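You operate a simulated robot arm through the tools that you are given. There is no shell and no other tool.

Carry out the task below with a simulated robot arm. There is one attempt and no reset: what you move stays moved.

JOB
Wind all the white film on to the short grey core.
Fine: core on the large round plate, star knob tight, black arm in, turn the hand wheel till the roll is bare, arm out. Where these are worked on the way, their far stop is far enough and under half their travel is too little: black arm.

The check looks at the end state, three seconds after you hand in, the way a careful person would. Anything else that was tipped, shoved, dropped, spilled or broken makes it a failure.

ROBOT AND FRAMES
A 7-joint arm with a two-finger parallel gripper, fixed in place. Base frame: the origin is at the foot of the arm, x ahead of it, y to its left, z up; the work surface is at about z = 0.83. Lengths are in m, angles in rad, forces in N, time in s.
With the tool pointing down near the work surface it reaches from about 0.1 to 0.64 m from the base axis. Its first joint turns from -1.152 to 1.152 rad. Payload 1.57 kg.
The tool frame sits at the grasp point between the pads (the TCP): z along the fingers, y along the line on which they close. The tips reach 0.03 m beyond it. Largest opening 0.08 m; finger width 0.017, thickness 0.012; the body of the gripper, 0.04 by 0.082 m, starts 0.08 m behind the TCP.
Orientation is that of the tool frame in the base frame, as a unit quaternion [x, y, z, w]. With the fingers straight down and closing along the base's y, the tool's x points along the base's -x, its y along +y and its z along -z.

CONTROLS
- The arm moves only by the tool send_rows. Its argument "deltas" is a list that holds one entry, the list of rows, each a list of 7 numbers: the closure in counts, from 0 (fully open) to 255 (shut), then the shift along the tool's x, y, z in m, then the turn, a rotation vector about the tool's x, y, z in rad. In form: [[[jaw, tx, ty, tz, ax, ay, az], ...]]. A call has 1 to 20 rows; each row shifts and turns the commanded pose from where the row before left it, along the tool's axes as they then stand. Each row takes 0.2 s and may step no farther than 0.05 m and 0.15 rad from the row before; otherwise, or with a gripper value out of range, the whole call is refused. A pose out of reach is approached as far as the arm can. The call stops where the force on the tool passes 90 N (or 10 N more than at its start, if that is more) or the arm is blocked; 0.2 s more then pass. The fingers move at their own pace (about 0.072 m/s each) and stop on an object; they squeeze with about 34 N. The grip force told is the motor's: it shows also when the fingers shut on nothing. Time passes only in rows, and 0.2 s behind the last, so rows that do not move let the fingers close. The reply holds the time, the measured pose of the TCP, the force on the tool along the base axes, the opening and the grip force, in the units named above and with some noise, with the torque about the TCP (base axes, N m) and any sound that the robot's microphone picked up.
- Cameras (640 x 400 px; columns grow to the right, rows downward): "scene" is fixed at [0.071, 0.4572, 1.416]; the picture's right is [-0.53, -0.85, 0.00], its down [-0.56, 0.35, -0.75] and it looks along [0.64, -0.40, -0.66] (base axes); focal length 247 px, centre (320, 200). "wrist" rides on the gripper at [0.072, -0.007, -0.122] in the tool frame; the picture's right is [0.09, 1.00, 0.00], its down [-0.84, 0.08, -0.54] and it looks along [-0.54, 0.05, 0.84] (tool axes); focal length 238 px, centre (320, 200). There is no depth. A picture from a camera that has moved, and an enlarged one, comes with that camera's place and axes in the base frame and with its lens.
- get_image(camera): a new picture of that camera. The clock stands still meanwhile.
- enlarge(camera, box): a new picture of the part [left, top, right, bottom] of that camera's present view, enlarged. The clock stands still meanwhile.
- finish_job(): hands the job in; it is judged then, once.

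Places have to be worked out from the pictures, the camera data and where the tool is seen. Open the gripper and draw the arm clear of the work before you hand the job in, unless the task says otherwise.

The tools are called after "Call:" as a command line: name --argument value ..., lists and objects as JSON in quotes. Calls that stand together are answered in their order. send_rows: Moves the arm, as the interface text tells. Its arguments: {"type":"object","properties":{"deltas":{"type":"array"}},"required":["deltas"]} The other tools are called the same way: get_image (camera) takes a picture; enlarge (camera, box) takes an enlarged picture of a part of a camera's view; finish_job () hands the job in.

At the start:

```text
time_s: 0.0
tool_pos: [0.2365, 0.2132, 1.2478]
tcp_rot: [0.0, 1.0, 0.0, -0.001]
wrist_force: [0.1, 0.4, -0.3]
torque: [-0.02, 0.02, 0.01]
opening: 0.0801
grasp_force: 0.2
```

scene: 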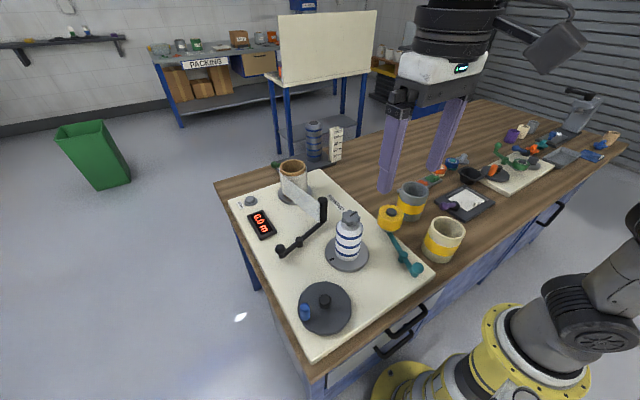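
wrist: 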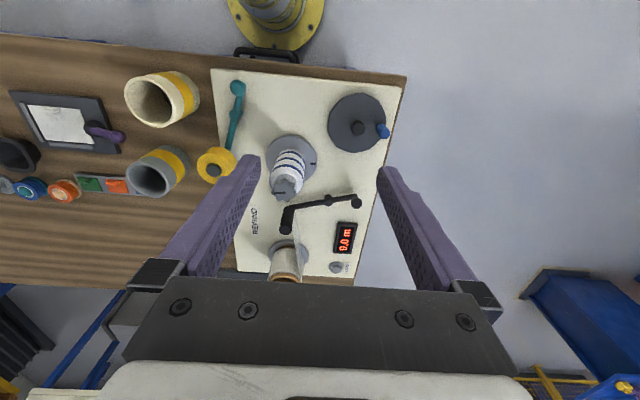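

I'll look closely at the scene before planning; the machine sits on a cream board with a reel, plates, knobs and a handwheel.

Call:
enlarge --camera "scene" --box '[220, 140, 460, 290]'

Call:
enlarge --camera "scene" --box '[240, 230, 480, 380]'

Call:
enlarge --camera "wrist" --box '[190, 60, 430, 210]'

Call:
enlarge --camera "wrist" --box '[190, 150, 430, 300]'

Call:
enlarge --camera "scene" --box '[400, 80, 640, 230]'

Call:
enlarge --camera "wrist" --box '[0, 60, 240, 210]'

```text
2.67 times, centred on (340, 215) of scene
camera zoom: at [0.071, 0.4572, 1.416], right [-0.53, -0.85, 0.0], down [-0.56, 0.35, -0.75], along [0.64, -0.4, -0.66], focal length 658 px, centre (267, 160)
```

zoom: 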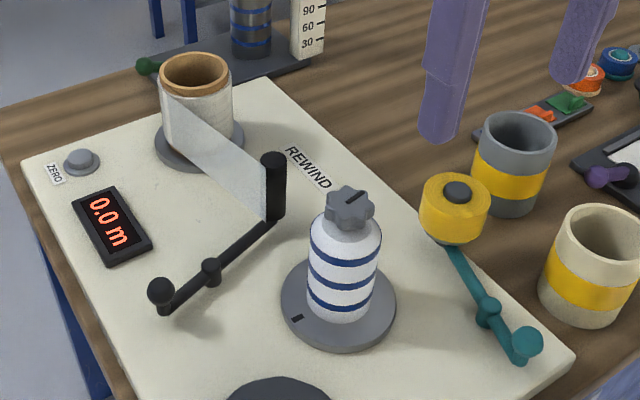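

```text
2.67 times, centred on (360, 305) of scene
camera zoom: at [0.071, 0.4572, 1.416], right [-0.53, -0.85, 0.0], down [-0.56, 0.35, -0.75], along [0.64, -0.4, -0.66], focal length 658 px, centre (213, -80)
```

zoom: 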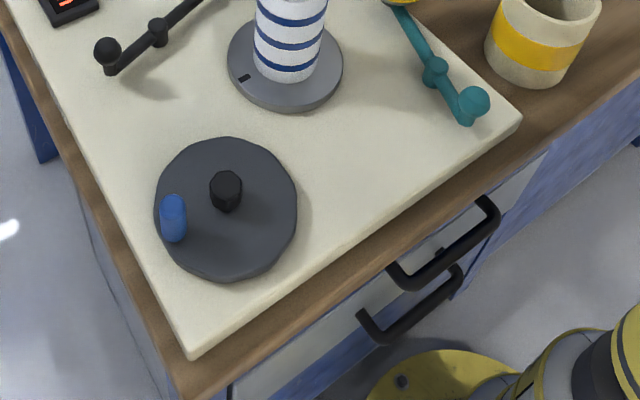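

```text
2.67 times, centred on (310, 135) of wrist
camera zoom: at [0.1645, 0.2067, 1.3691], right [-0.09, 1.0, 0.0], down [0.84, 0.08, 0.54], along [0.54, 0.05, -0.84], focal length 636 px, centre (347, 373)
```

zoom: 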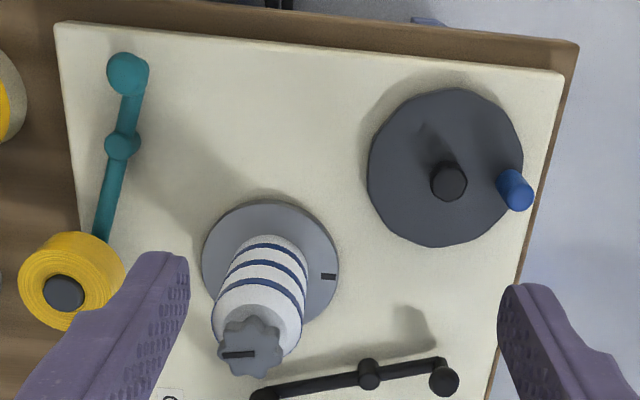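

```text
2.67 times, centred on (310, 225) of wrist
camera zoom: at [0.1645, 0.2067, 1.3691], right [-0.09, 1.0, 0.0], down [0.84, 0.08, 0.54], along [0.54, 0.05, -0.84], focal length 636 px, centre (347, 133)
```

zoom: 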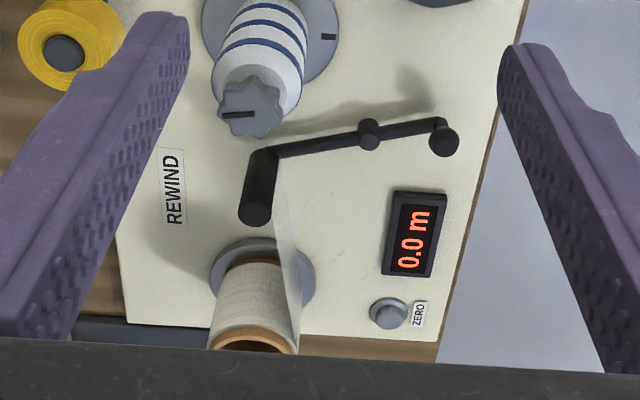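

```text
2.67 times, centred on (520, 155) of scene
camera zoom: at [0.071, 0.4572, 1.416], right [-0.53, -0.85, 0.0], down [-0.56, 0.35, -0.75], along [0.64, -0.4, -0.66], focal length 658 px, centre (-213, 320)
```

zoom: 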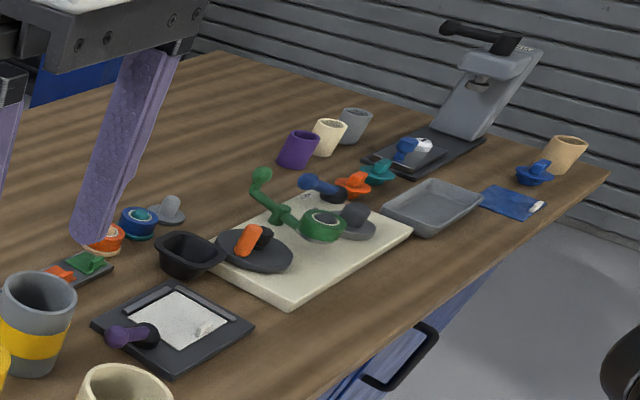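

```text
2.67 times, centred on (120, 135) of wrist
camera zoom: at [0.1645, 0.2067, 1.3691], right [-0.09, 1.0, 0.0], down [0.84, 0.08, 0.54], along [0.54, 0.05, -0.84], focal length 636 px, centre (853, 373)
```

zoom: 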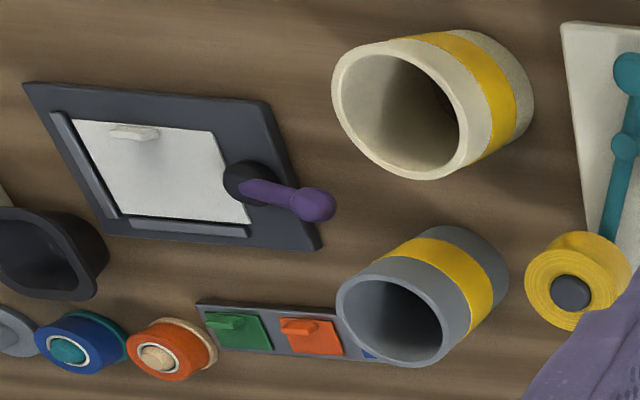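

The scene and wrist cameras agree on the main places. The mandrel and plate are near (0.398, 0.161) with the star knob top at z≈0.98, and the handwheel is near (0.296, 0.302). The grey core is near (0.44, -0.14). I'll move high over the table towards the cores for a closer view.

Call:
send_rows --deltas '[[[0, 0, -0.045, 0.015, 0, 0, 0], [0, 0, -0.045, 0.015, 0, 0, 0], [0, 0, -0.045, 0.015, 0, 0, 0], [0, 0, -0.045, 0.015, 0, 0, 0], [0, -0.01, -0.045, 0.015, 0, 0, 0], [0, -0.01, -0.045, 0.015, 0, 0, 0], [0, -0.02, -0.045, 0.01, 0, 0, 0], [0, -0.02, -0.02, 0, 0, 0, 0], [0, 0, 0, 0, 0, 0, 0]]]'

```text
refused: row 7 steps farther than a row can; nothing moved
```

One row was over the 0.05 m limit, so I'm sending smaller steps.

Call:
send_rows --deltas '[[[0, 0, -0.04, 0.015, 0, 0, 0], [0, 0, -0.04, 0.015, 0, 0, 0], [0, 0, -0.04, 0.015, 0, 0, 0], [0, 0, -0.04, 0.015, 0, 0, 0], [0, -0.01, -0.04, 0.015, 0, 0, 0], [0, -0.01, -0.04, 0.015, 0, 0, 0], [0, -0.02, -0.04, 0.01, 0, 0, 0], [0, -0.02, -0.04, 0, 0, 0, 0], [0, 0, 0, 0, 0, 0, 0]]]'

Call:
get_image --camera "wrist"

Call:
get_image --camera "scene"

```text
time_s: 2.0
tool_pos: [0.2918, -0.1073, 1.1486]
tcp_rot: [-0.001, 1.0, -0.001, 0.0]
wrist_force: [-0.6, -0.2, -0.2]
torque: [-0.01, 0.01, 0.02]
opening: 0.0799
grasp_force: 0.1
```

```text
taken
camera wrist: at [0.2214, -0.1145, 1.2699], right [-0.09, 1.0, 0.0], down [0.84, 0.08, 0.54], along [0.54, 0.05, -0.84], focal length 238 px, centre (320, 200)
```

wrist: 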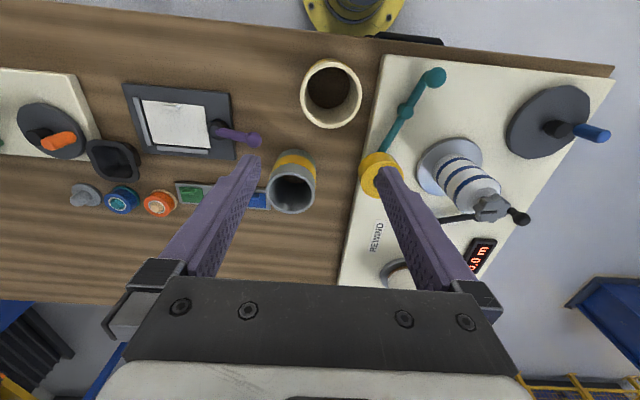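

```text
taken
```

scene: 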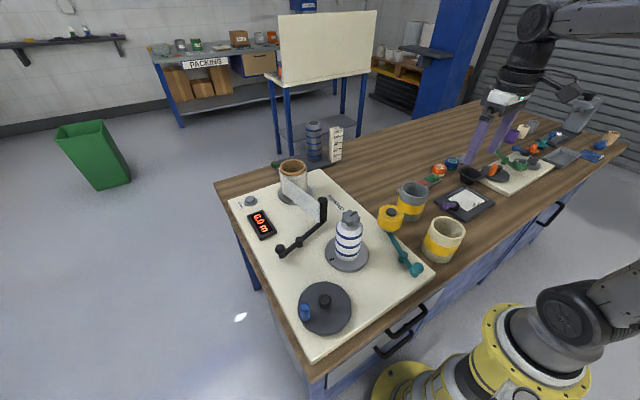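

Now I'll enlarge the cores and the machine without the gripper blocking the scene view.

Call:
enlarge --camera "wrist" --box '[240, 140, 400, 240]'

Call:
enlarge --camera "scene" --box '[370, 165, 490, 265]'

Call:
enlarge --camera "scene" --box '[260, 150, 420, 280]'

Call:
enlarge --camera "scene" --box '[260, 110, 360, 180]'

Call:
enlarge --camera "wrist" --box '[360, 50, 620, 240]'

```text
4.00 times, centred on (320, 190) of wrist
camera zoom: at [0.2214, -0.1145, 1.2699], right [-0.09, 1.0, 0.0], down [0.84, 0.08, 0.54], along [0.54, 0.05, -0.84], focal length 953 px, centre (320, 240)
```

zoom: 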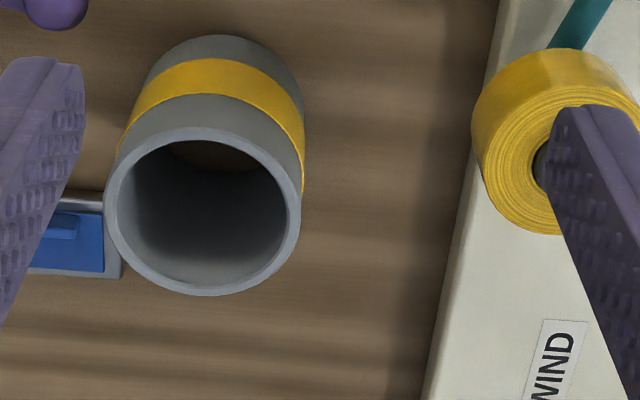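

```text
4.00 times, centred on (430, 215) of scene
camera zoom: at [0.071, 0.4572, 1.416], right [-0.53, -0.85, 0.0], down [-0.56, 0.35, -0.75], along [0.64, -0.4, -0.66], focal length 987 px, centre (-120, 140)
```

zoom: 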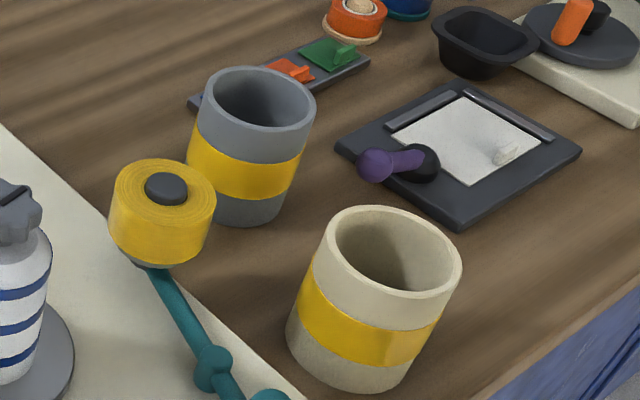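

```text
3.08 times, centred on (340, 215) of scene
camera zoom: at [0.071, 0.4572, 1.416], right [-0.53, -0.85, 0.0], down [-0.56, 0.35, -0.75], along [0.64, -0.4, -0.66], focal length 759 px, centre (258, 154)
```

zoom: 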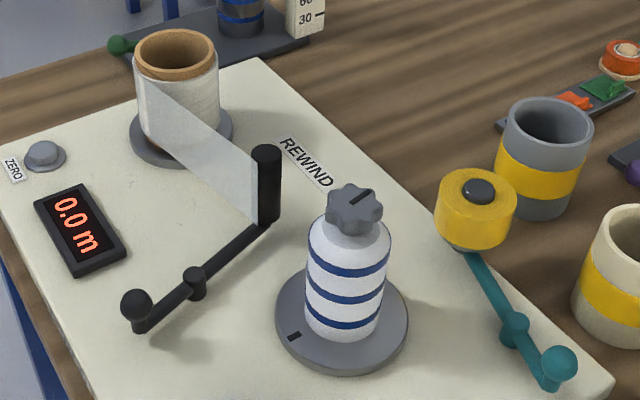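

```text
5.71 times, centred on (310, 145) of scene
camera zoom: at [0.071, 0.4572, 1.416], right [-0.53, -0.85, 0.0], down [-0.56, 0.35, -0.75], along [0.64, -0.4, -0.66], focal length 1410 px, centre (377, 514)
```

zoom: 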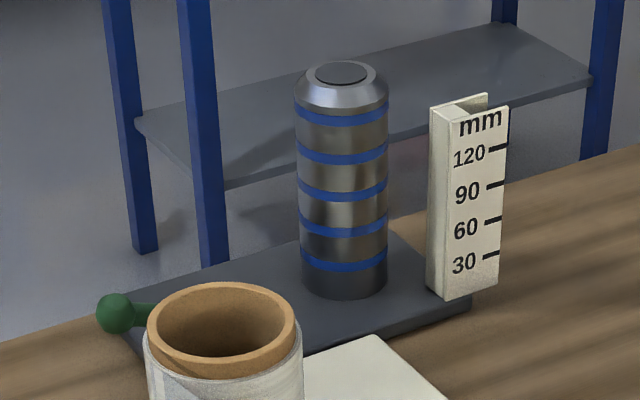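

```text
2.11 times, centred on (490, 145) of wrist
camera zoom: at [0.2214, -0.1145, 1.2699], right [-0.09, 1.0, 0.0], down [0.84, 0.08, 0.54], along [0.54, 0.05, -0.84], focal length 502 px, centre (-38, 316)
```

zoom: 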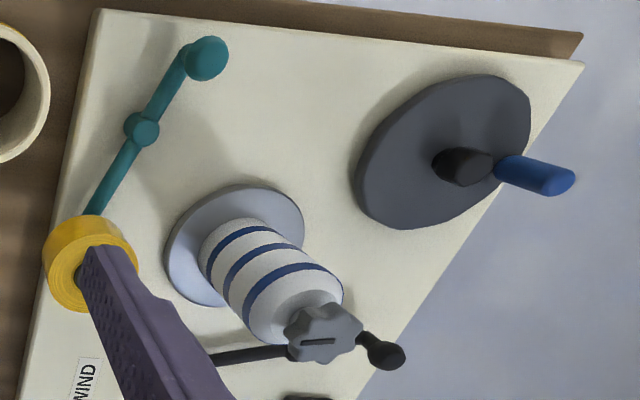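

The grey core is the short one: about 75 mm tall, 90 mm outside and 77 mm inside. The cream core is about 108 mm tall. I'll move closer above the grey core to refine its place.

Call:
send_rows --deltas '[[[0, -0.03, -0.02, 0.03, 0, 0, 0], [0, -0.03, -0.02, 0.03, 0, 0, 0], [0, -0.01, 0, 0.02, 0, 0, 0], [0, 0, 0, 0, 0, 0, 0], [0, 0, 0, 0, 0, 0, 0]]]'

Call:
get_image --camera "wrist"

Call:
get_image --camera "scene"

```text
time_s: 3.2
tool_pos: [0.3645, -0.1474, 1.067]
tcp_rot: [0.0, 1.0, 0.0, 0.0]
wrist_force: [0.6, 0.1, -1.2]
torque: [-0.01, 0.03, -0.02]
opening: 0.0801
grasp_force: 0.0
```

```text
taken
camera wrist: at [0.2943, -0.1543, 1.1887], right [-0.09, 1.0, 0.0], down [0.84, 0.08, 0.54], along [0.54, 0.05, -0.84], focal length 238 px, centre (320, 200)
```

wrist: 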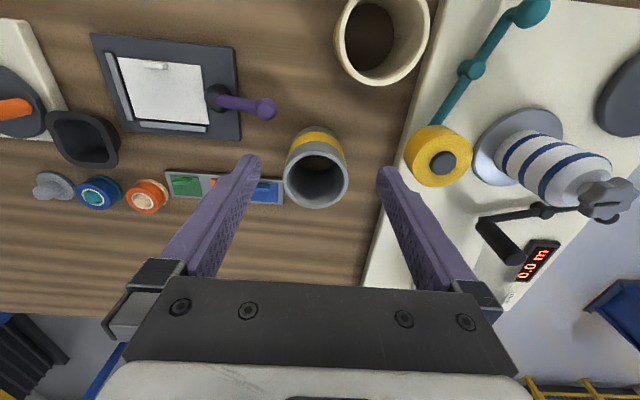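

```text
taken
```

scene: 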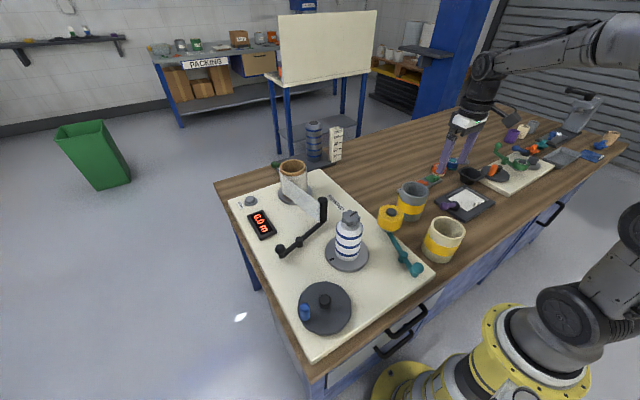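

Call:
enlarge --camera "wrist" --box '[260, 115, 380, 215]'

Call:
enlarge --camera "wrist" --box '[380, 90, 640, 280]'

Call:
enlarge --camera "scene" --box '[380, 170, 440, 230]'

Call:
enlarge --camera "scene" --box '[320, 200, 380, 280]'

```text
4.00 times, centred on (320, 165) of wrist
camera zoom: at [0.2943, -0.1543, 1.1887], right [-0.09, 1.0, 0.0], down [0.84, 0.08, 0.54], along [0.54, 0.05, -0.84], focal length 953 px, centre (320, 340)
```

zoom: 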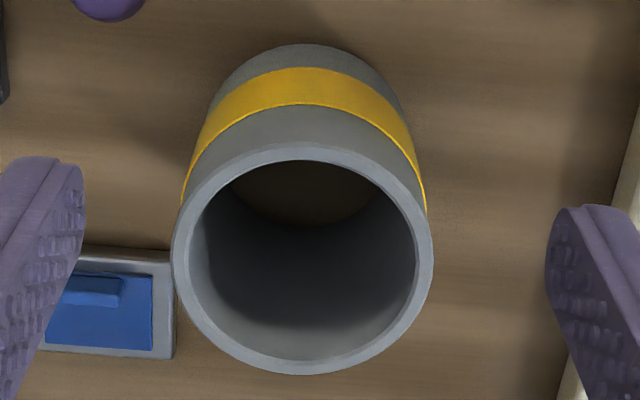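

```text
2.11 times, centred on (510, 185) of wrist
camera zoom: at [0.2943, -0.1543, 1.1887], right [-0.09, 1.0, 0.0], down [0.84, 0.08, 0.54], along [0.54, 0.05, -0.84], focal length 502 px, centre (-80, 232)
```

zoom: 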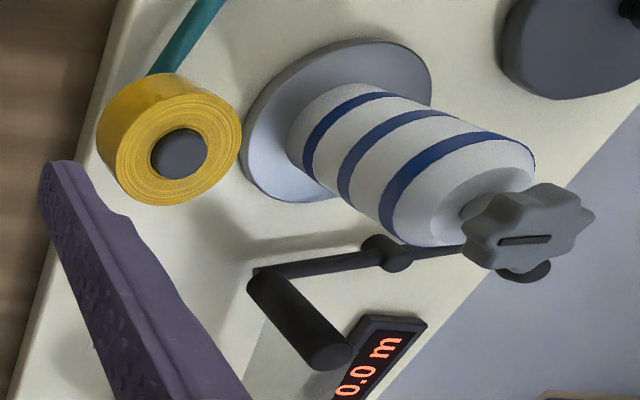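

```text
6.67 times, centred on (410, 200) of scene
camera zoom: at [0.071, 0.4572, 1.416], right [-0.53, -0.85, 0.0], down [-0.56, 0.35, -0.75], along [0.64, -0.4, -0.66], focal length 1645 px, centre (-280, 200)
```

zoom: 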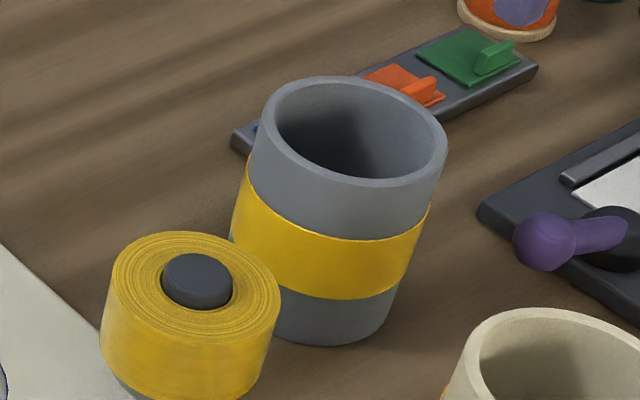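

```text
5.00 times, centred on (350, 240) of scene
camera zoom: at [0.071, 0.4572, 1.416], right [-0.53, -0.85, 0.0], down [-0.56, 0.35, -0.75], along [0.64, -0.4, -0.66], focal length 1234 px, centre (170, 0)
```

zoom: 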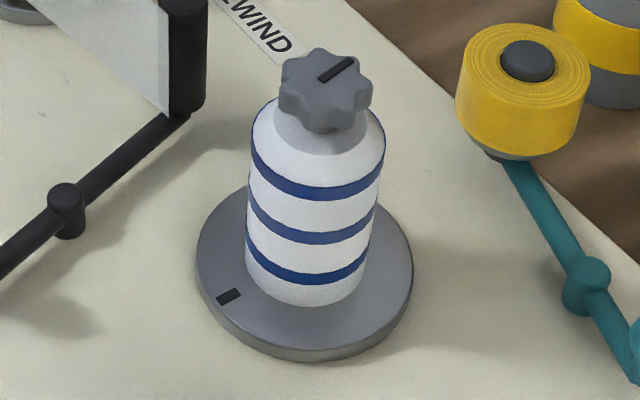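

The core rim centre triangulates to (0.4485, -0.1475, 0.90). The plate is near (0.396, 0.162, 0.84), and the mandrel's radius of about 34 mm is smaller than the core's bore radius of about 38.5 mm. The core is too wide to grip around the outside, so I'll straddle the +y wall. I'm moving above it with the fingers half open.

Call:
send_rows --deltas '[[[128, -0.028, 0.014, 0.02, 0, 0, 0], [128, -0.028, 0.014, 0.025, 0, 0, 0], [128, -0.028, 0.0134, 0.025, 0, 0, 0], [128, 0, 0, 0.03, 0, 0, 0], [128, 0, 0, 0, 0, 0, 0], [128, 0, 0, 0, 0, 0, 0]]]'

Call:
get_image --camera "wrist"

Call:
enlarge --camera "scene" --box '[370, 140, 490, 240]'

```text
time_s: 4.6
tool_pos: [0.4471, -0.1057, 0.9707]
tcp_rot: [0.0, 1.0, 0.0, 0.0]
wrist_force: [-0.1, -1.0, 0.1]
torque: [0.01, -0.01, 0.0]
opening: 0.0398
grasp_force: 0.0
```

```text
taken
camera wrist: at [0.3771, -0.1128, 1.0909], right [-0.09, 1.0, 0.0], down [0.84, 0.08, 0.54], along [0.54, 0.05, -0.84], focal length 238 px, centre (320, 200)
```

wrist: 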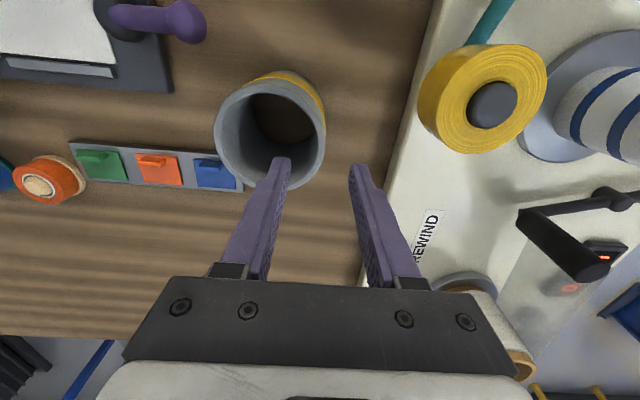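

```text
4.00 times, centred on (430, 190) of scene
camera zoom: at [0.071, 0.4572, 1.416], right [-0.53, -0.85, 0.0], down [-0.56, 0.35, -0.75], along [0.64, -0.4, -0.66], focal length 987 px, centre (-120, 240)
```

zoom: 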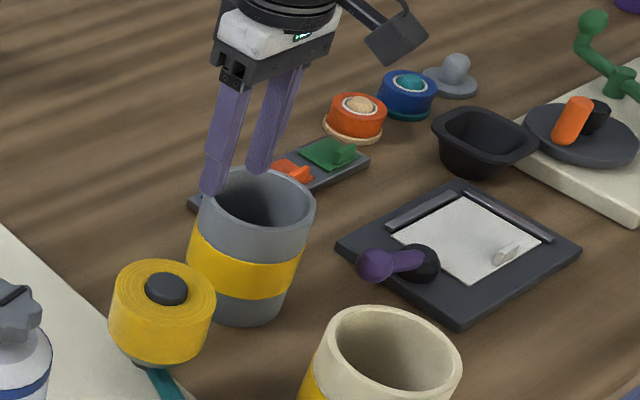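

I'll enlarge the wrist view to refine the rim centre before descending.

Call:
enlarge --camera "wrist" --box '[200, 60, 400, 210]'

```text
2.67 times, centred on (300, 135) of wrist
camera zoom: at [0.3771, -0.1128, 1.0909], right [-0.09, 1.0, 0.0], down [0.84, 0.08, 0.54], along [0.54, 0.05, -0.84], focal length 636 px, centre (373, 373)
```

zoom: 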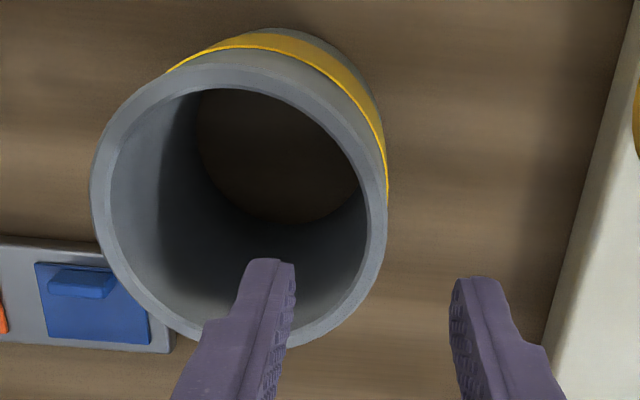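

The rim centre comes out at (0.448, -0.1475) again, so the wall is centred under the TCP. I'll descend until the tips are about 22 mm below the rim, then close.

Call:
send_rows --deltas '[[[128, -0.0012, 0, 0.02, 0, 0, 0], [128, 0, 0, 0.02, 0, 0, 0], [128, 0, 0, 0.0225, 0, 0, 0], [128, 0, 0, 0, 0, 0, 0], [255, 0, 0, 0, 0, 0, 0], [255, 0, 0, 0, 0, 0, 0], [255, 0, 0, 0, 0, 0, 0], [255, 0, 0, 0, 0, 0, 0]]]'

Call:
get_image --camera "wrist"

Call:
enlarge --camera "scene" --box '[370, 140, 490, 240]'

```text
time_s: 6.4
tool_pos: [0.4496, -0.105, 0.906]
tcp_rot: [0.0, 1.0, 0.0, 0.0]
wrist_force: [-1.1, -0.5, 0.7]
torque: [0.01, -0.02, -0.02]
opening: 0.005
grasp_force: 25.2
```

```text
taken
camera wrist: at [0.3788, -0.1122, 1.0278], right [-0.09, 1.0, 0.0], down [0.84, 0.08, 0.54], along [0.54, 0.05, -0.84], focal length 238 px, centre (320, 200)
```

wrist: 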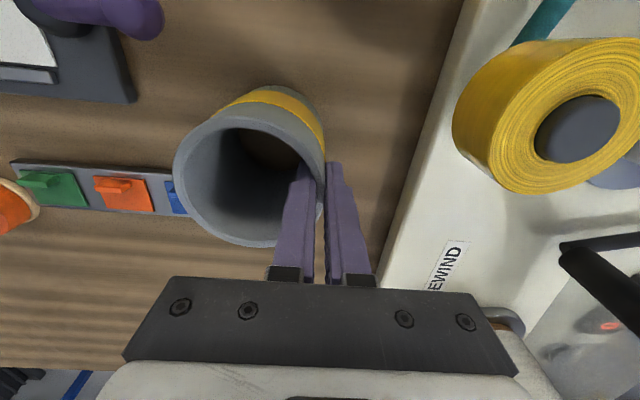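

```text
4.00 times, centred on (430, 190) of scene
camera zoom: at [0.071, 0.4572, 1.416], right [-0.53, -0.85, 0.0], down [-0.56, 0.35, -0.75], along [0.64, -0.4, -0.66], focal length 987 px, centre (-120, 240)
```

zoom: 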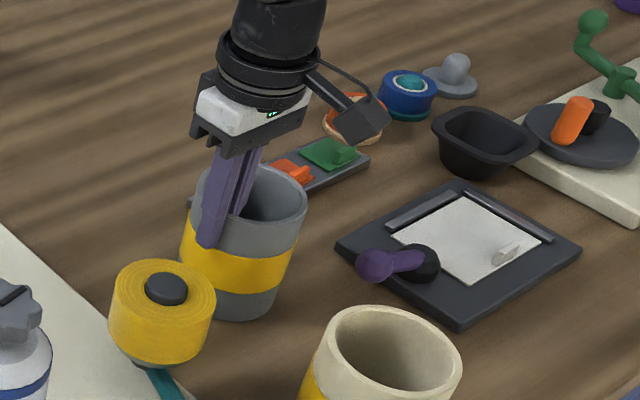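

The wall is held at an opening of 5 mm and a grip force of 25 N. I'll enlarge to see where the core's centre now lies relative to the TCP.

Call:
enlarge --camera "wrist" --box '[150, 70, 390, 260]'

Call:
enlarge --camera "scene" --box '[380, 170, 440, 230]'

```text
2.11 times, centred on (270, 165) of wrist
camera zoom: at [0.3788, -0.1122, 1.0278], right [-0.09, 1.0, 0.0], down [0.84, 0.08, 0.54], along [0.54, 0.05, -0.84], focal length 502 px, centre (425, 274)
```

zoom: 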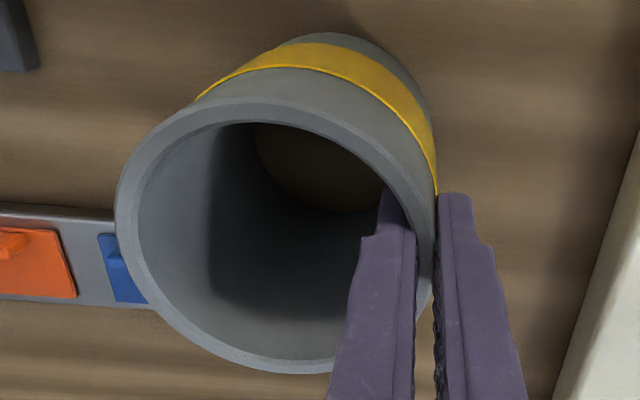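

```text
6.67 times, centred on (410, 200) of scene
camera zoom: at [0.071, 0.4572, 1.416], right [-0.53, -0.85, 0.0], down [-0.56, 0.35, -0.75], along [0.64, -0.4, -0.66], focal length 1645 px, centre (-280, 200)
```

zoom: 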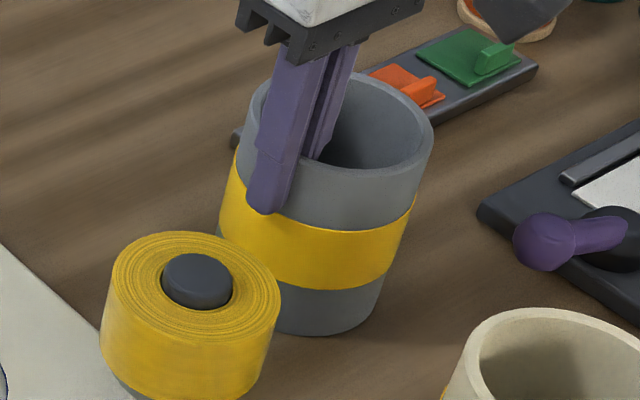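

The core slid a few mm in +x as it was gripped. Its centre is now about (0.456, -0.148), with the TCP at (0.4496, -0.105). I'll lift gently and check whether it hangs straight.

Call:
send_rows --deltas '[[[255, 0, 0, -0.01, 0, 0, 0], [255, 0, 0, -0.015, 0, 0, 0], [255, 0, 0, -0.02, 0, 0, 0], [255, 0, 0, 0, 0, 0, 0], [255, 0, 0, 0, 0, 0, 0]]]'

Call:
enlarge --camera "wrist" --box '[150, 70, 390, 260]'

Call:
enlarge --camera "scene" --box '[370, 140, 490, 240]'

```text
time_s: 7.6
tool_pos: [0.4497, -0.1048, 0.9521]
tcp_rot: [0.001, 1.0, 0.001, 0.0]
wrist_force: [-0.4, 0.0, -0.3]
torque: [0.0, -0.01, 0.02]
opening: 0.0
grasp_force: 21.2
```

```text
2.11 times, centred on (270, 165) of wrist
camera zoom: at [0.3785, -0.1119, 1.0724], right [-0.09, 1.0, 0.0], down [0.84, 0.08, 0.54], along [0.54, 0.05, -0.84], focal length 502 px, centre (425, 274)
```

zoom: 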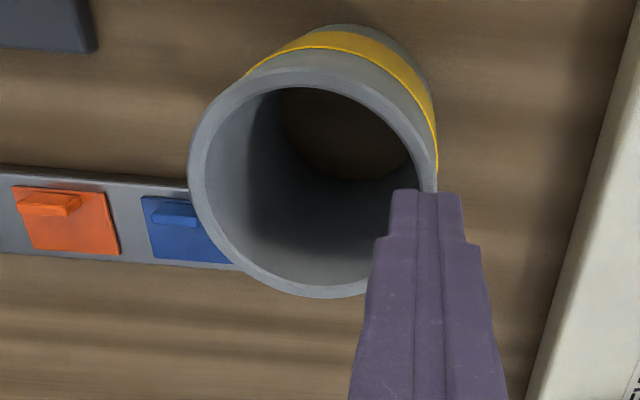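

```text
4.00 times, centred on (430, 190) of scene
camera zoom: at [0.071, 0.4572, 1.416], right [-0.53, -0.85, 0.0], down [-0.56, 0.35, -0.75], along [0.64, -0.4, -0.66], focal length 987 px, centre (-120, 240)
```

zoom: 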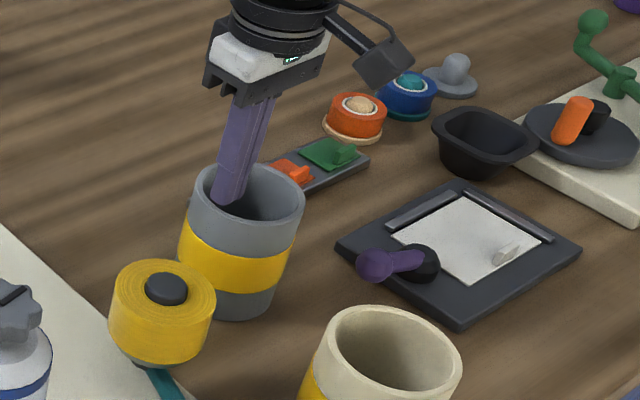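

The fingers slipped off the wall (opening 0) and the core stayed upright near (0.456, -0.147). A one-sided wall grip is weak, so I'll put both closed fingers inside the bore and open them outwards. That grip centres itself.

Call:
send_rows --deltas '[[[255, -0.002, -0.014, -0.01, 0, 0, 0], [255, -0.002, -0.014, 0, 0, 0, 0], [255, -0.001, -0.014, 0, 0, 0, 0], [255, 0, 0, 0, 0, 0, 0], [255, 0, 0, 0, 0, 0, 0]]]'

Call:
enlarge --camera "wrist" --box '[200, 70, 440, 260]'

Call:
enlarge --camera "scene" --box '[370, 140, 490, 240]'

```text
time_s: 8.8
tool_pos: [0.4534, -0.1472, 0.9621]
tcp_rot: [-0.001, 1.0, 0.0, 0.0]
wrist_force: [0.1, -1.3, 0.6]
torque: [-0.02, 0.0, -0.02]
opening: 0.0001
grasp_force: 21.5
```

```text
2.11 times, centred on (320, 165) of wrist
camera zoom: at [0.3838, -0.1542, 1.0822], right [-0.09, 1.0, 0.0], down [0.84, 0.08, 0.54], along [0.54, 0.05, -0.84], focal length 502 px, centre (320, 274)
```

zoom: 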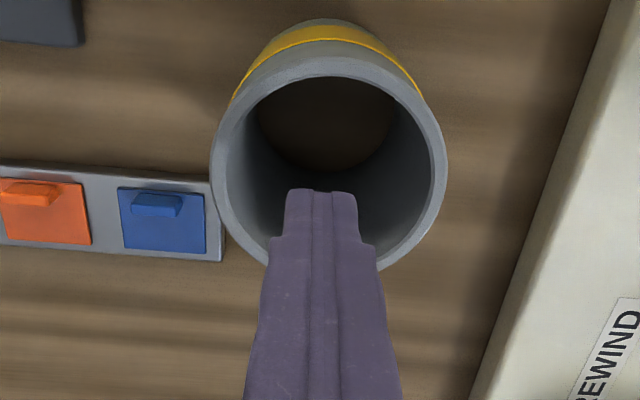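

```text
4.00 times, centred on (430, 190) of scene
camera zoom: at [0.071, 0.4572, 1.416], right [-0.53, -0.85, 0.0], down [-0.56, 0.35, -0.75], along [0.64, -0.4, -0.66], focal length 987 px, centre (-120, 240)
```

zoom: 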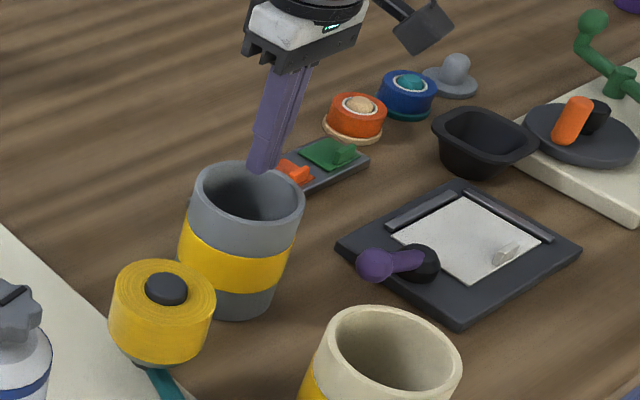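

The closed fingers are over the bore, whose centre I estimate at (0.456, -0.1455). I'll go down 25 mm into the core and then open outwards.

Call:
send_rows --deltas '[[[255, -0.002, 0.001, 0.02, 0, 0, 0], [255, 0, 0, 0.02, 0, 0, 0], [255, 0, 0, 0.017, 0, 0, 0], [255, 0, 0, 0, 0, 0, 0], [150, 0, 0, 0, 0, 0, 0], [110, 0, 0, 0, 0, 0, 0], [90, 0, 0, 0, 0, 0, 0], [70, 0, 0, 0, 0, 0, 0], [40, 0, 0, 0, 0, 0, 0], [0, 0, 0, 0, 0, 0, 0], [0, 0, 0, 0, 0, 0, 0]]]'

Call:
enlarge --camera "wrist" --box '[200, 70, 440, 260]'

Call:
enlarge --camera "scene" --box '[370, 140, 490, 240]'

```text
time_s: 11.2
tool_pos: [0.4561, -0.1461, 0.9042]
tcp_rot: [-0.001, 1.0, -0.001, -0.001]
wrist_force: [-0.3, 0.5, -0.1]
torque: [0.01, -0.02, -0.02]
opening: 0.053
grasp_force: 0.1
```

```text
2.11 times, centred on (320, 165) of wrist
camera zoom: at [0.386, -0.1534, 1.025], right [-0.09, 1.0, 0.0], down [0.84, 0.08, 0.54], along [0.54, 0.05, -0.84], focal length 502 px, centre (320, 274)
```

zoom: 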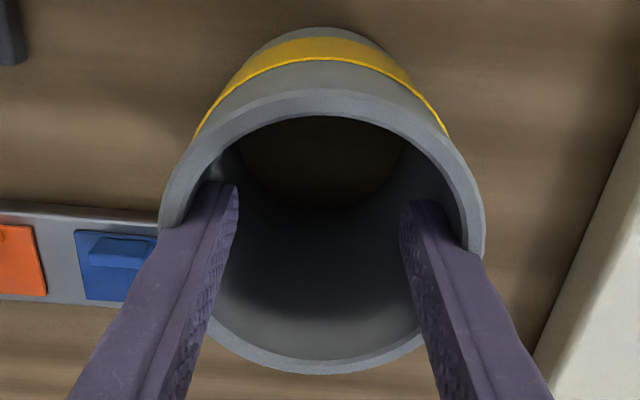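

```text
4.00 times, centred on (430, 190) of scene
camera zoom: at [0.071, 0.4572, 1.416], right [-0.53, -0.85, 0.0], down [-0.56, 0.35, -0.75], along [0.64, -0.4, -0.66], focal length 987 px, centre (-120, 240)
```

zoom: 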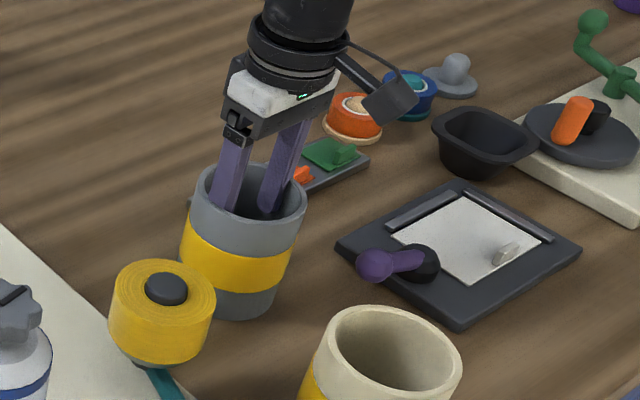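

The fingers stopped at an opening of 0.053, pressing on the bore. I'll lift slowly and see if the core comes along.

Call:
send_rows --deltas '[[[0, 0, 0, -0.005, 0, 0, 0], [0, 0, 0, -0.008, 0, 0, 0], [0, 0, 0, -0.01, 0, 0, 0], [0, 0, 0, -0.01, 0, 0, 0], [0, 0, 0, 0, 0, 0, 0]]]'

Call:
enlarge --camera "wrist" --box '[200, 70, 440, 260]'

Call:
enlarge --camera "scene" --box '[370, 140, 490, 240]'

```text
time_s: 12.4
tool_pos: [0.4555, -0.1471, 0.9366]
tcp_rot: [0.001, 1.0, 0.0, 0.001]
wrist_force: [0.9, -0.6, -1.5]
torque: [-0.04, 0.02, 0.01]
opening: 0.0529
grasp_force: 0.2
```

```text
2.11 times, centred on (320, 165) of wrist
camera zoom: at [0.3853, -0.1543, 1.0579], right [-0.09, 1.0, 0.0], down [0.84, 0.08, 0.54], along [0.54, 0.05, -0.84], focal length 502 px, centre (320, 274)
```

zoom: 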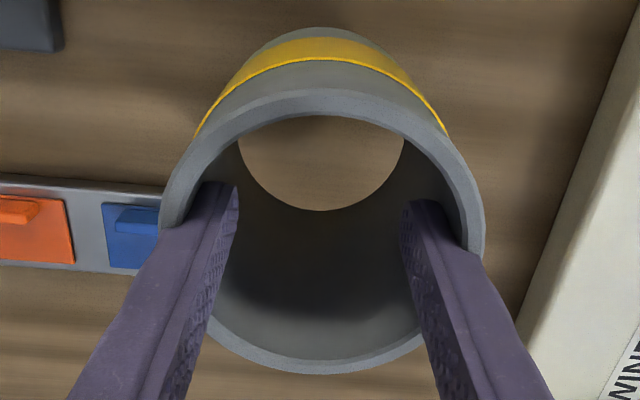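

```text
4.00 times, centred on (430, 190) of scene
camera zoom: at [0.071, 0.4572, 1.416], right [-0.53, -0.85, 0.0], down [-0.56, 0.35, -0.75], along [0.64, -0.4, -0.66], focal length 987 px, centre (-120, 240)
```

zoom: 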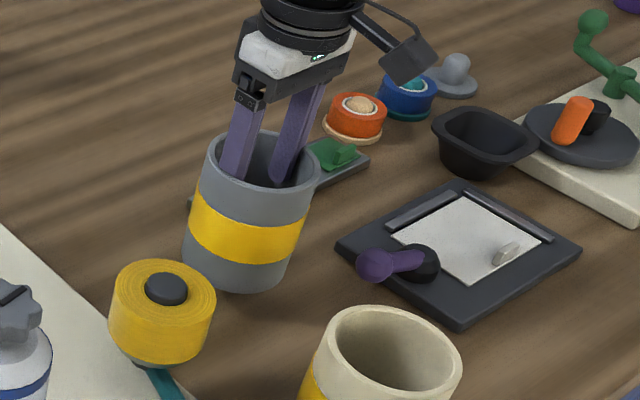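

The core is lifted and firmly centred on the fingers. I'll raise it well above the star knob, carry it over towards the mandrel, and look again through the bore.

Call:
send_rows --deltas '[[[0, 0, 0, -0.03, 0, 0, 0], [0, 0, 0, -0.04, 0, 0, 0], [0, 0, 0, -0.04, 0, 0, 0], [0, 0, 0, -0.04, 0, 0, 0], [0, 0, 0, -0.023, 0, 0, 0], [0, 0.006, 0.02, 0, 0, 0, 0], [0, 0.007, 0.035, 0, 0, 0, 0], [0, 0.007, 0.035, 0, 0, 0, 0], [0, 0.007, 0.035, 0, 0, 0, 0], [0, 0.007, 0.035, 0, 0, 0, 0], [0, 0.007, 0.035, 0, 0, 0, 0], [0, 0.007, 0.035, 0, 0, 0, 0], [0, 0.007, 0.035, 0, 0, 0, 0], [0, 0.0045, 0.03, 0, 0, 0, 0], [0, 0, 0.014, 0, 0, 0, 0], [0, 0, 0, 0, 0, 0, 0], [0, 0, 0, 0, 0, 0, 0]]]'

Call:
get_image --camera "wrist"

Call:
enlarge --camera "wrist" --box '[200, 70, 440, 260]'

Call:
enlarge --camera "scene" --box '[280, 120, 440, 280]'

```text
time_s: 16.0
tool_pos: [0.397, 0.1621, 1.1117]
tcp_rot: [-0.001, 1.0, 0.001, 0.001]
wrist_force: [-0.2, -0.7, -2.0]
torque: [0.03, -0.02, -0.01]
opening: 0.0531
grasp_force: 0.0
```

```text
taken
camera wrist: at [0.3256, 0.156, 1.2329], right [-0.09, 1.0, 0.0], down [0.84, 0.08, 0.54], along [0.54, 0.05, -0.84], focal length 238 px, centre (320, 200)
```

wrist: 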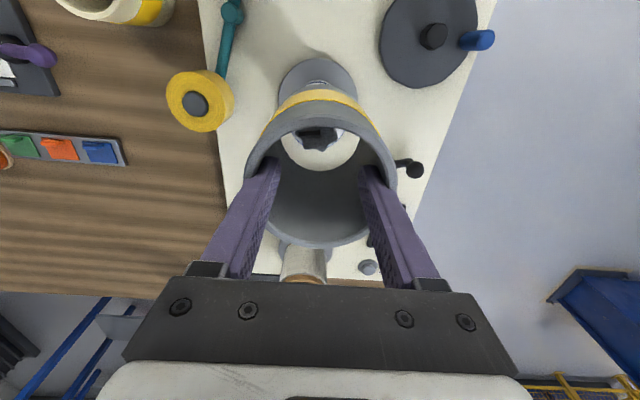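

```text
2.11 times, centred on (320, 165) of wrist
camera zoom: at [0.3256, 0.156, 1.2329], right [-0.09, 1.0, 0.0], down [0.84, 0.08, 0.54], along [0.54, 0.05, -0.84], focal length 502 px, centre (320, 274)
```

zoom: 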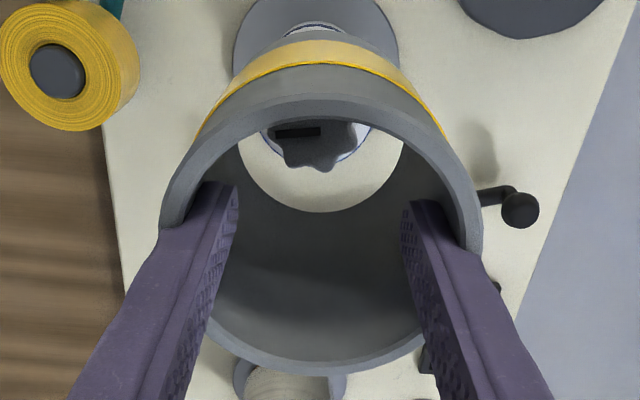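

```text
2.50 times, centred on (360, 200) of scene
camera zoom: at [0.071, 0.4572, 1.416], right [-0.53, -0.85, 0.0], down [-0.56, 0.35, -0.75], along [0.64, -0.4, -0.66], focal length 617 px, centre (220, 200)
```

zoom: 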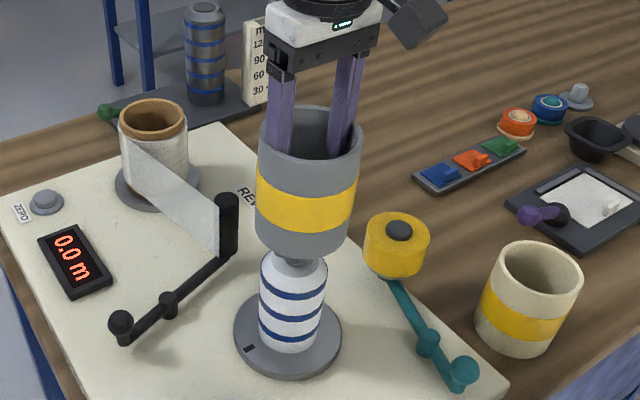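

The core hangs level. Both cameras put the mandrel axis close to the TCP, roughly at (0.399, 0.160). I'll shift slightly and lower so that only the star knob enters the bore, with the fingertips still above the knob, then check centring.

Call:
send_rows --deltas '[[[0, -0.002, -0.0015, 0.01, 0, 0, 0], [0, 0, 0, 0.015, 0, 0, 0], [0, 0, 0, 0.015, 0, 0, 0], [0, 0, 0, 0.015, 0, 0, 0], [0, 0, 0, 0.008, 0, 0, 0], [0, 0, 0, 0, 0, 0, 0], [0, 0, 0, 0, 0, 0, 0]]]'

Call:
enlarge --camera "wrist" --box '[230, 90, 410, 230]'

Call:
enlarge --camera "scene" --box '[310, 170, 390, 280]'

```text
time_s: 17.6
tool_pos: [0.3999, 0.1618, 1.0467]
tcp_rot: [0.001, 1.0, 0.0, 0.0]
wrist_force: [-0.9, -0.2, -2.5]
torque: [-0.01, 0.02, -0.01]
opening: 0.0532
grasp_force: 0.1
```

```text
2.86 times, centred on (320, 160) of wrist
camera zoom: at [0.3301, 0.1546, 1.1679], right [-0.09, 1.0, 0.0], down [0.84, 0.08, 0.54], along [0.54, 0.05, -0.84], focal length 681 px, centre (320, 314)
```

zoom: 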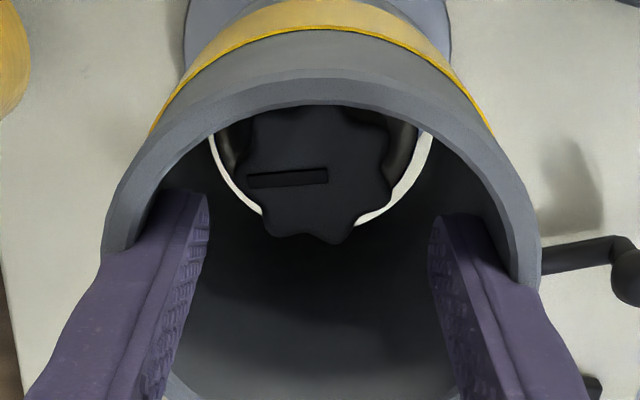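

```text
3.64 times, centred on (350, 225) of scene
camera zoom: at [0.071, 0.4572, 1.416], right [-0.53, -0.85, 0.0], down [-0.56, 0.35, -0.75], along [0.64, -0.4, -0.66], focal length 898 px, centre (211, 109)
```

zoom: 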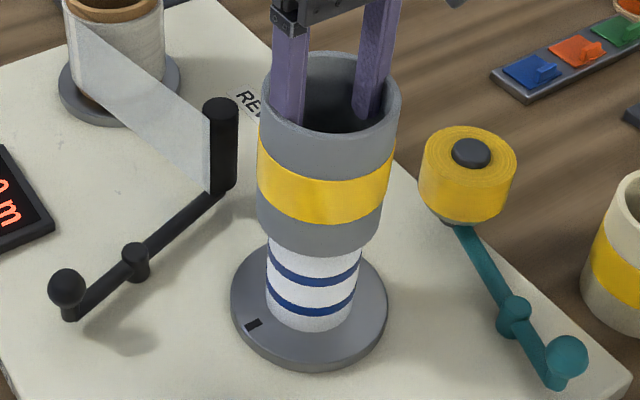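

Centring across y looks good in the wrist view. I'll enlarge the bore region to judge the gap along x.

Call:
enlarge --camera "wrist" --box '[270, 110, 370, 185]'

Call:
enlarge --camera "scene" --box '[320, 205, 380, 250]'

```text
5.33 times, centred on (320, 148) of wrist
camera zoom: at [0.3301, 0.1546, 1.1679], right [-0.09, 1.0, 0.0], down [0.84, 0.08, 0.54], along [0.54, 0.05, -0.84], focal length 1271 px, centre (320, 480)
```

zoom: 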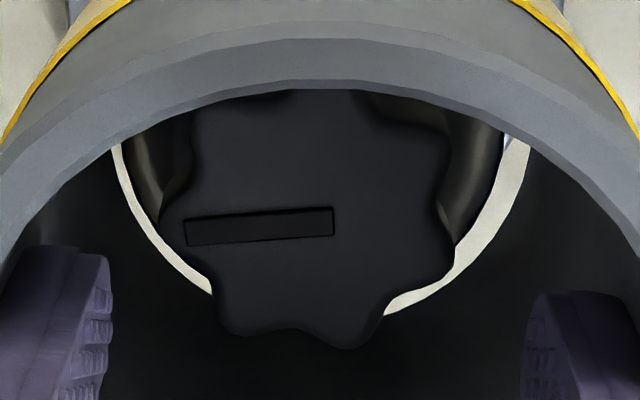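

```text
8.89 times, centred on (350, 228) of scene
camera zoom: at [0.071, 0.4572, 1.416], right [-0.53, -0.85, 0.0], down [-0.56, 0.35, -0.75], along [0.64, -0.4, -0.66], focal length 2194 px, centre (53, -44)
```

zoom: 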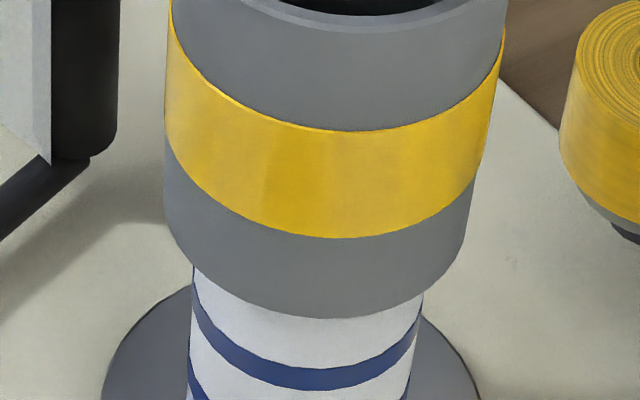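

The core bottom already surrounds the mandrel top with an even gap: it sits about 1 mm too far in +y and about 1.4 mm too far in -x. I'll correct that and lower carefully until the tips are beside the knob, watching the force.

Call:
send_rows --deltas '[[[0, -0.0014, -0.001, 0.004, 0, 0, 0], [0, 0, 0, 0.008, 0, 0, 0], [0, 0, 0, 0.008, 0, 0, 0], [0, 0, 0, 0.008, 0, 0, 0], [0, 0, 0, 0, 0, 0, 0]]]'

Call:
enlarge --camera "wrist" --box '[230, 90, 410, 230]'

Call:
enlarge --camera "scene" --box '[310, 170, 390, 280]'

```text
time_s: 18.8
tool_pos: [0.401, 0.1618, 1.0199]
tcp_rot: [0.0, 1.0, 0.0, 0.001]
wrist_force: [-1.1, -0.3, -1.5]
torque: [0.0, -0.05, 0.01]
opening: 0.0537
grasp_force: 0.0
```

```text
2.86 times, centred on (320, 160) of wrist
camera zoom: at [0.3305, 0.1536, 1.1409], right [-0.09, 1.0, 0.0], down [0.84, 0.08, 0.54], along [0.54, 0.05, -0.84], focal length 681 px, centre (320, 314)
```

zoom: 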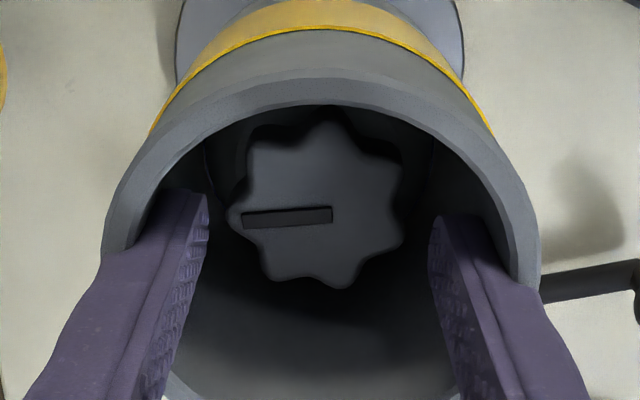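

```text
3.64 times, centred on (350, 225) of scene
camera zoom: at [0.071, 0.4572, 1.416], right [-0.53, -0.85, 0.0], down [-0.56, 0.35, -0.75], along [0.64, -0.4, -0.66], focal length 898 px, centre (211, 109)
```

zoom: 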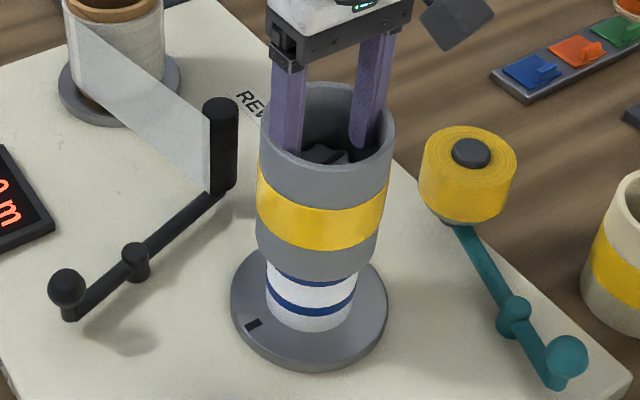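

The knob sits centred between the fingers with about 5 mm on each side. I'll lower further towards the mandrel's shoulder.

Call:
send_rows --deltas '[[[0, 0, 0, 0.007, 0, 0, 0], [0, 0, 0, 0.007, 0, 0, 0], [0, 0, 0, 0.006, 0, 0, 0], [0, 0, 0, 0, 0, 0, 0]]]'

Call:
enlarge --camera "wrist" --box '[230, 90, 410, 230]'

Call:
enlarge --camera "scene" --box '[310, 170, 390, 280]'

```text
time_s: 19.8
tool_pos: [0.4, 0.1606, 0.9983]
tcp_rot: [0.0, 1.0, -0.001, 0.001]
wrist_force: [0.6, -0.1, -1.9]
torque: [0.03, -0.05, 0.02]
opening: 0.0535
grasp_force: 0.1
```

```text
2.86 times, centred on (320, 160) of wrist
camera zoom: at [0.3304, 0.1539, 1.1192], right [-0.09, 1.0, 0.0], down [0.84, 0.08, 0.54], along [0.54, 0.05, -0.84], focal length 681 px, centre (320, 314)
```

zoom: 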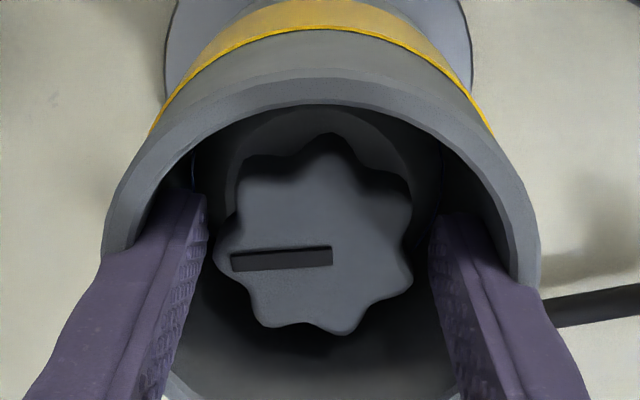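

```text
3.64 times, centred on (350, 225) of scene
camera zoom: at [0.071, 0.4572, 1.416], right [-0.53, -0.85, 0.0], down [-0.56, 0.35, -0.75], along [0.64, -0.4, -0.66], focal length 898 px, centre (211, 109)
```

zoom: 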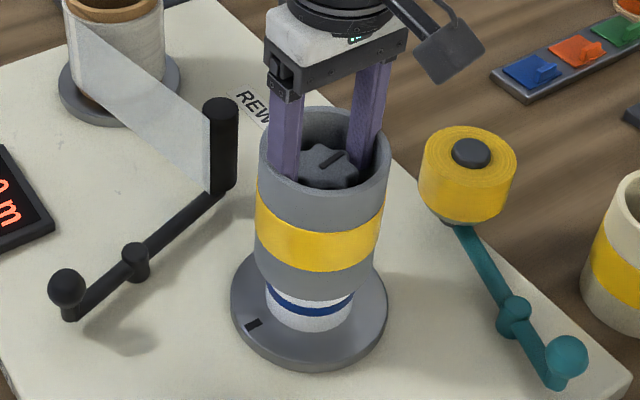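

The fit is good and there are no contact forces. I'll shift 1 mm to -y to stay centred and lower the last millimetres to just above the shoulder.

Call:
send_rows --deltas '[[[0, 0, -0.001, 0.003, 0, 0, 0], [0, 0, 0, 0.003, 0, 0, 0], [0, 0, 0, 0.002, 0, 0, 0], [0, 0, 0, 0, 0, 0, 0]]]'

```text
time_s: 20.8
tool_pos: [0.4025, 0.1602, 0.9908]
tcp_rot: [0.0, 1.0, 0.0, 0.0]
wrist_force: [0.3, -0.5, -1.4]
torque: [-0.01, -0.01, -0.01]
opening: 0.0532
grasp_force: 0.0
```

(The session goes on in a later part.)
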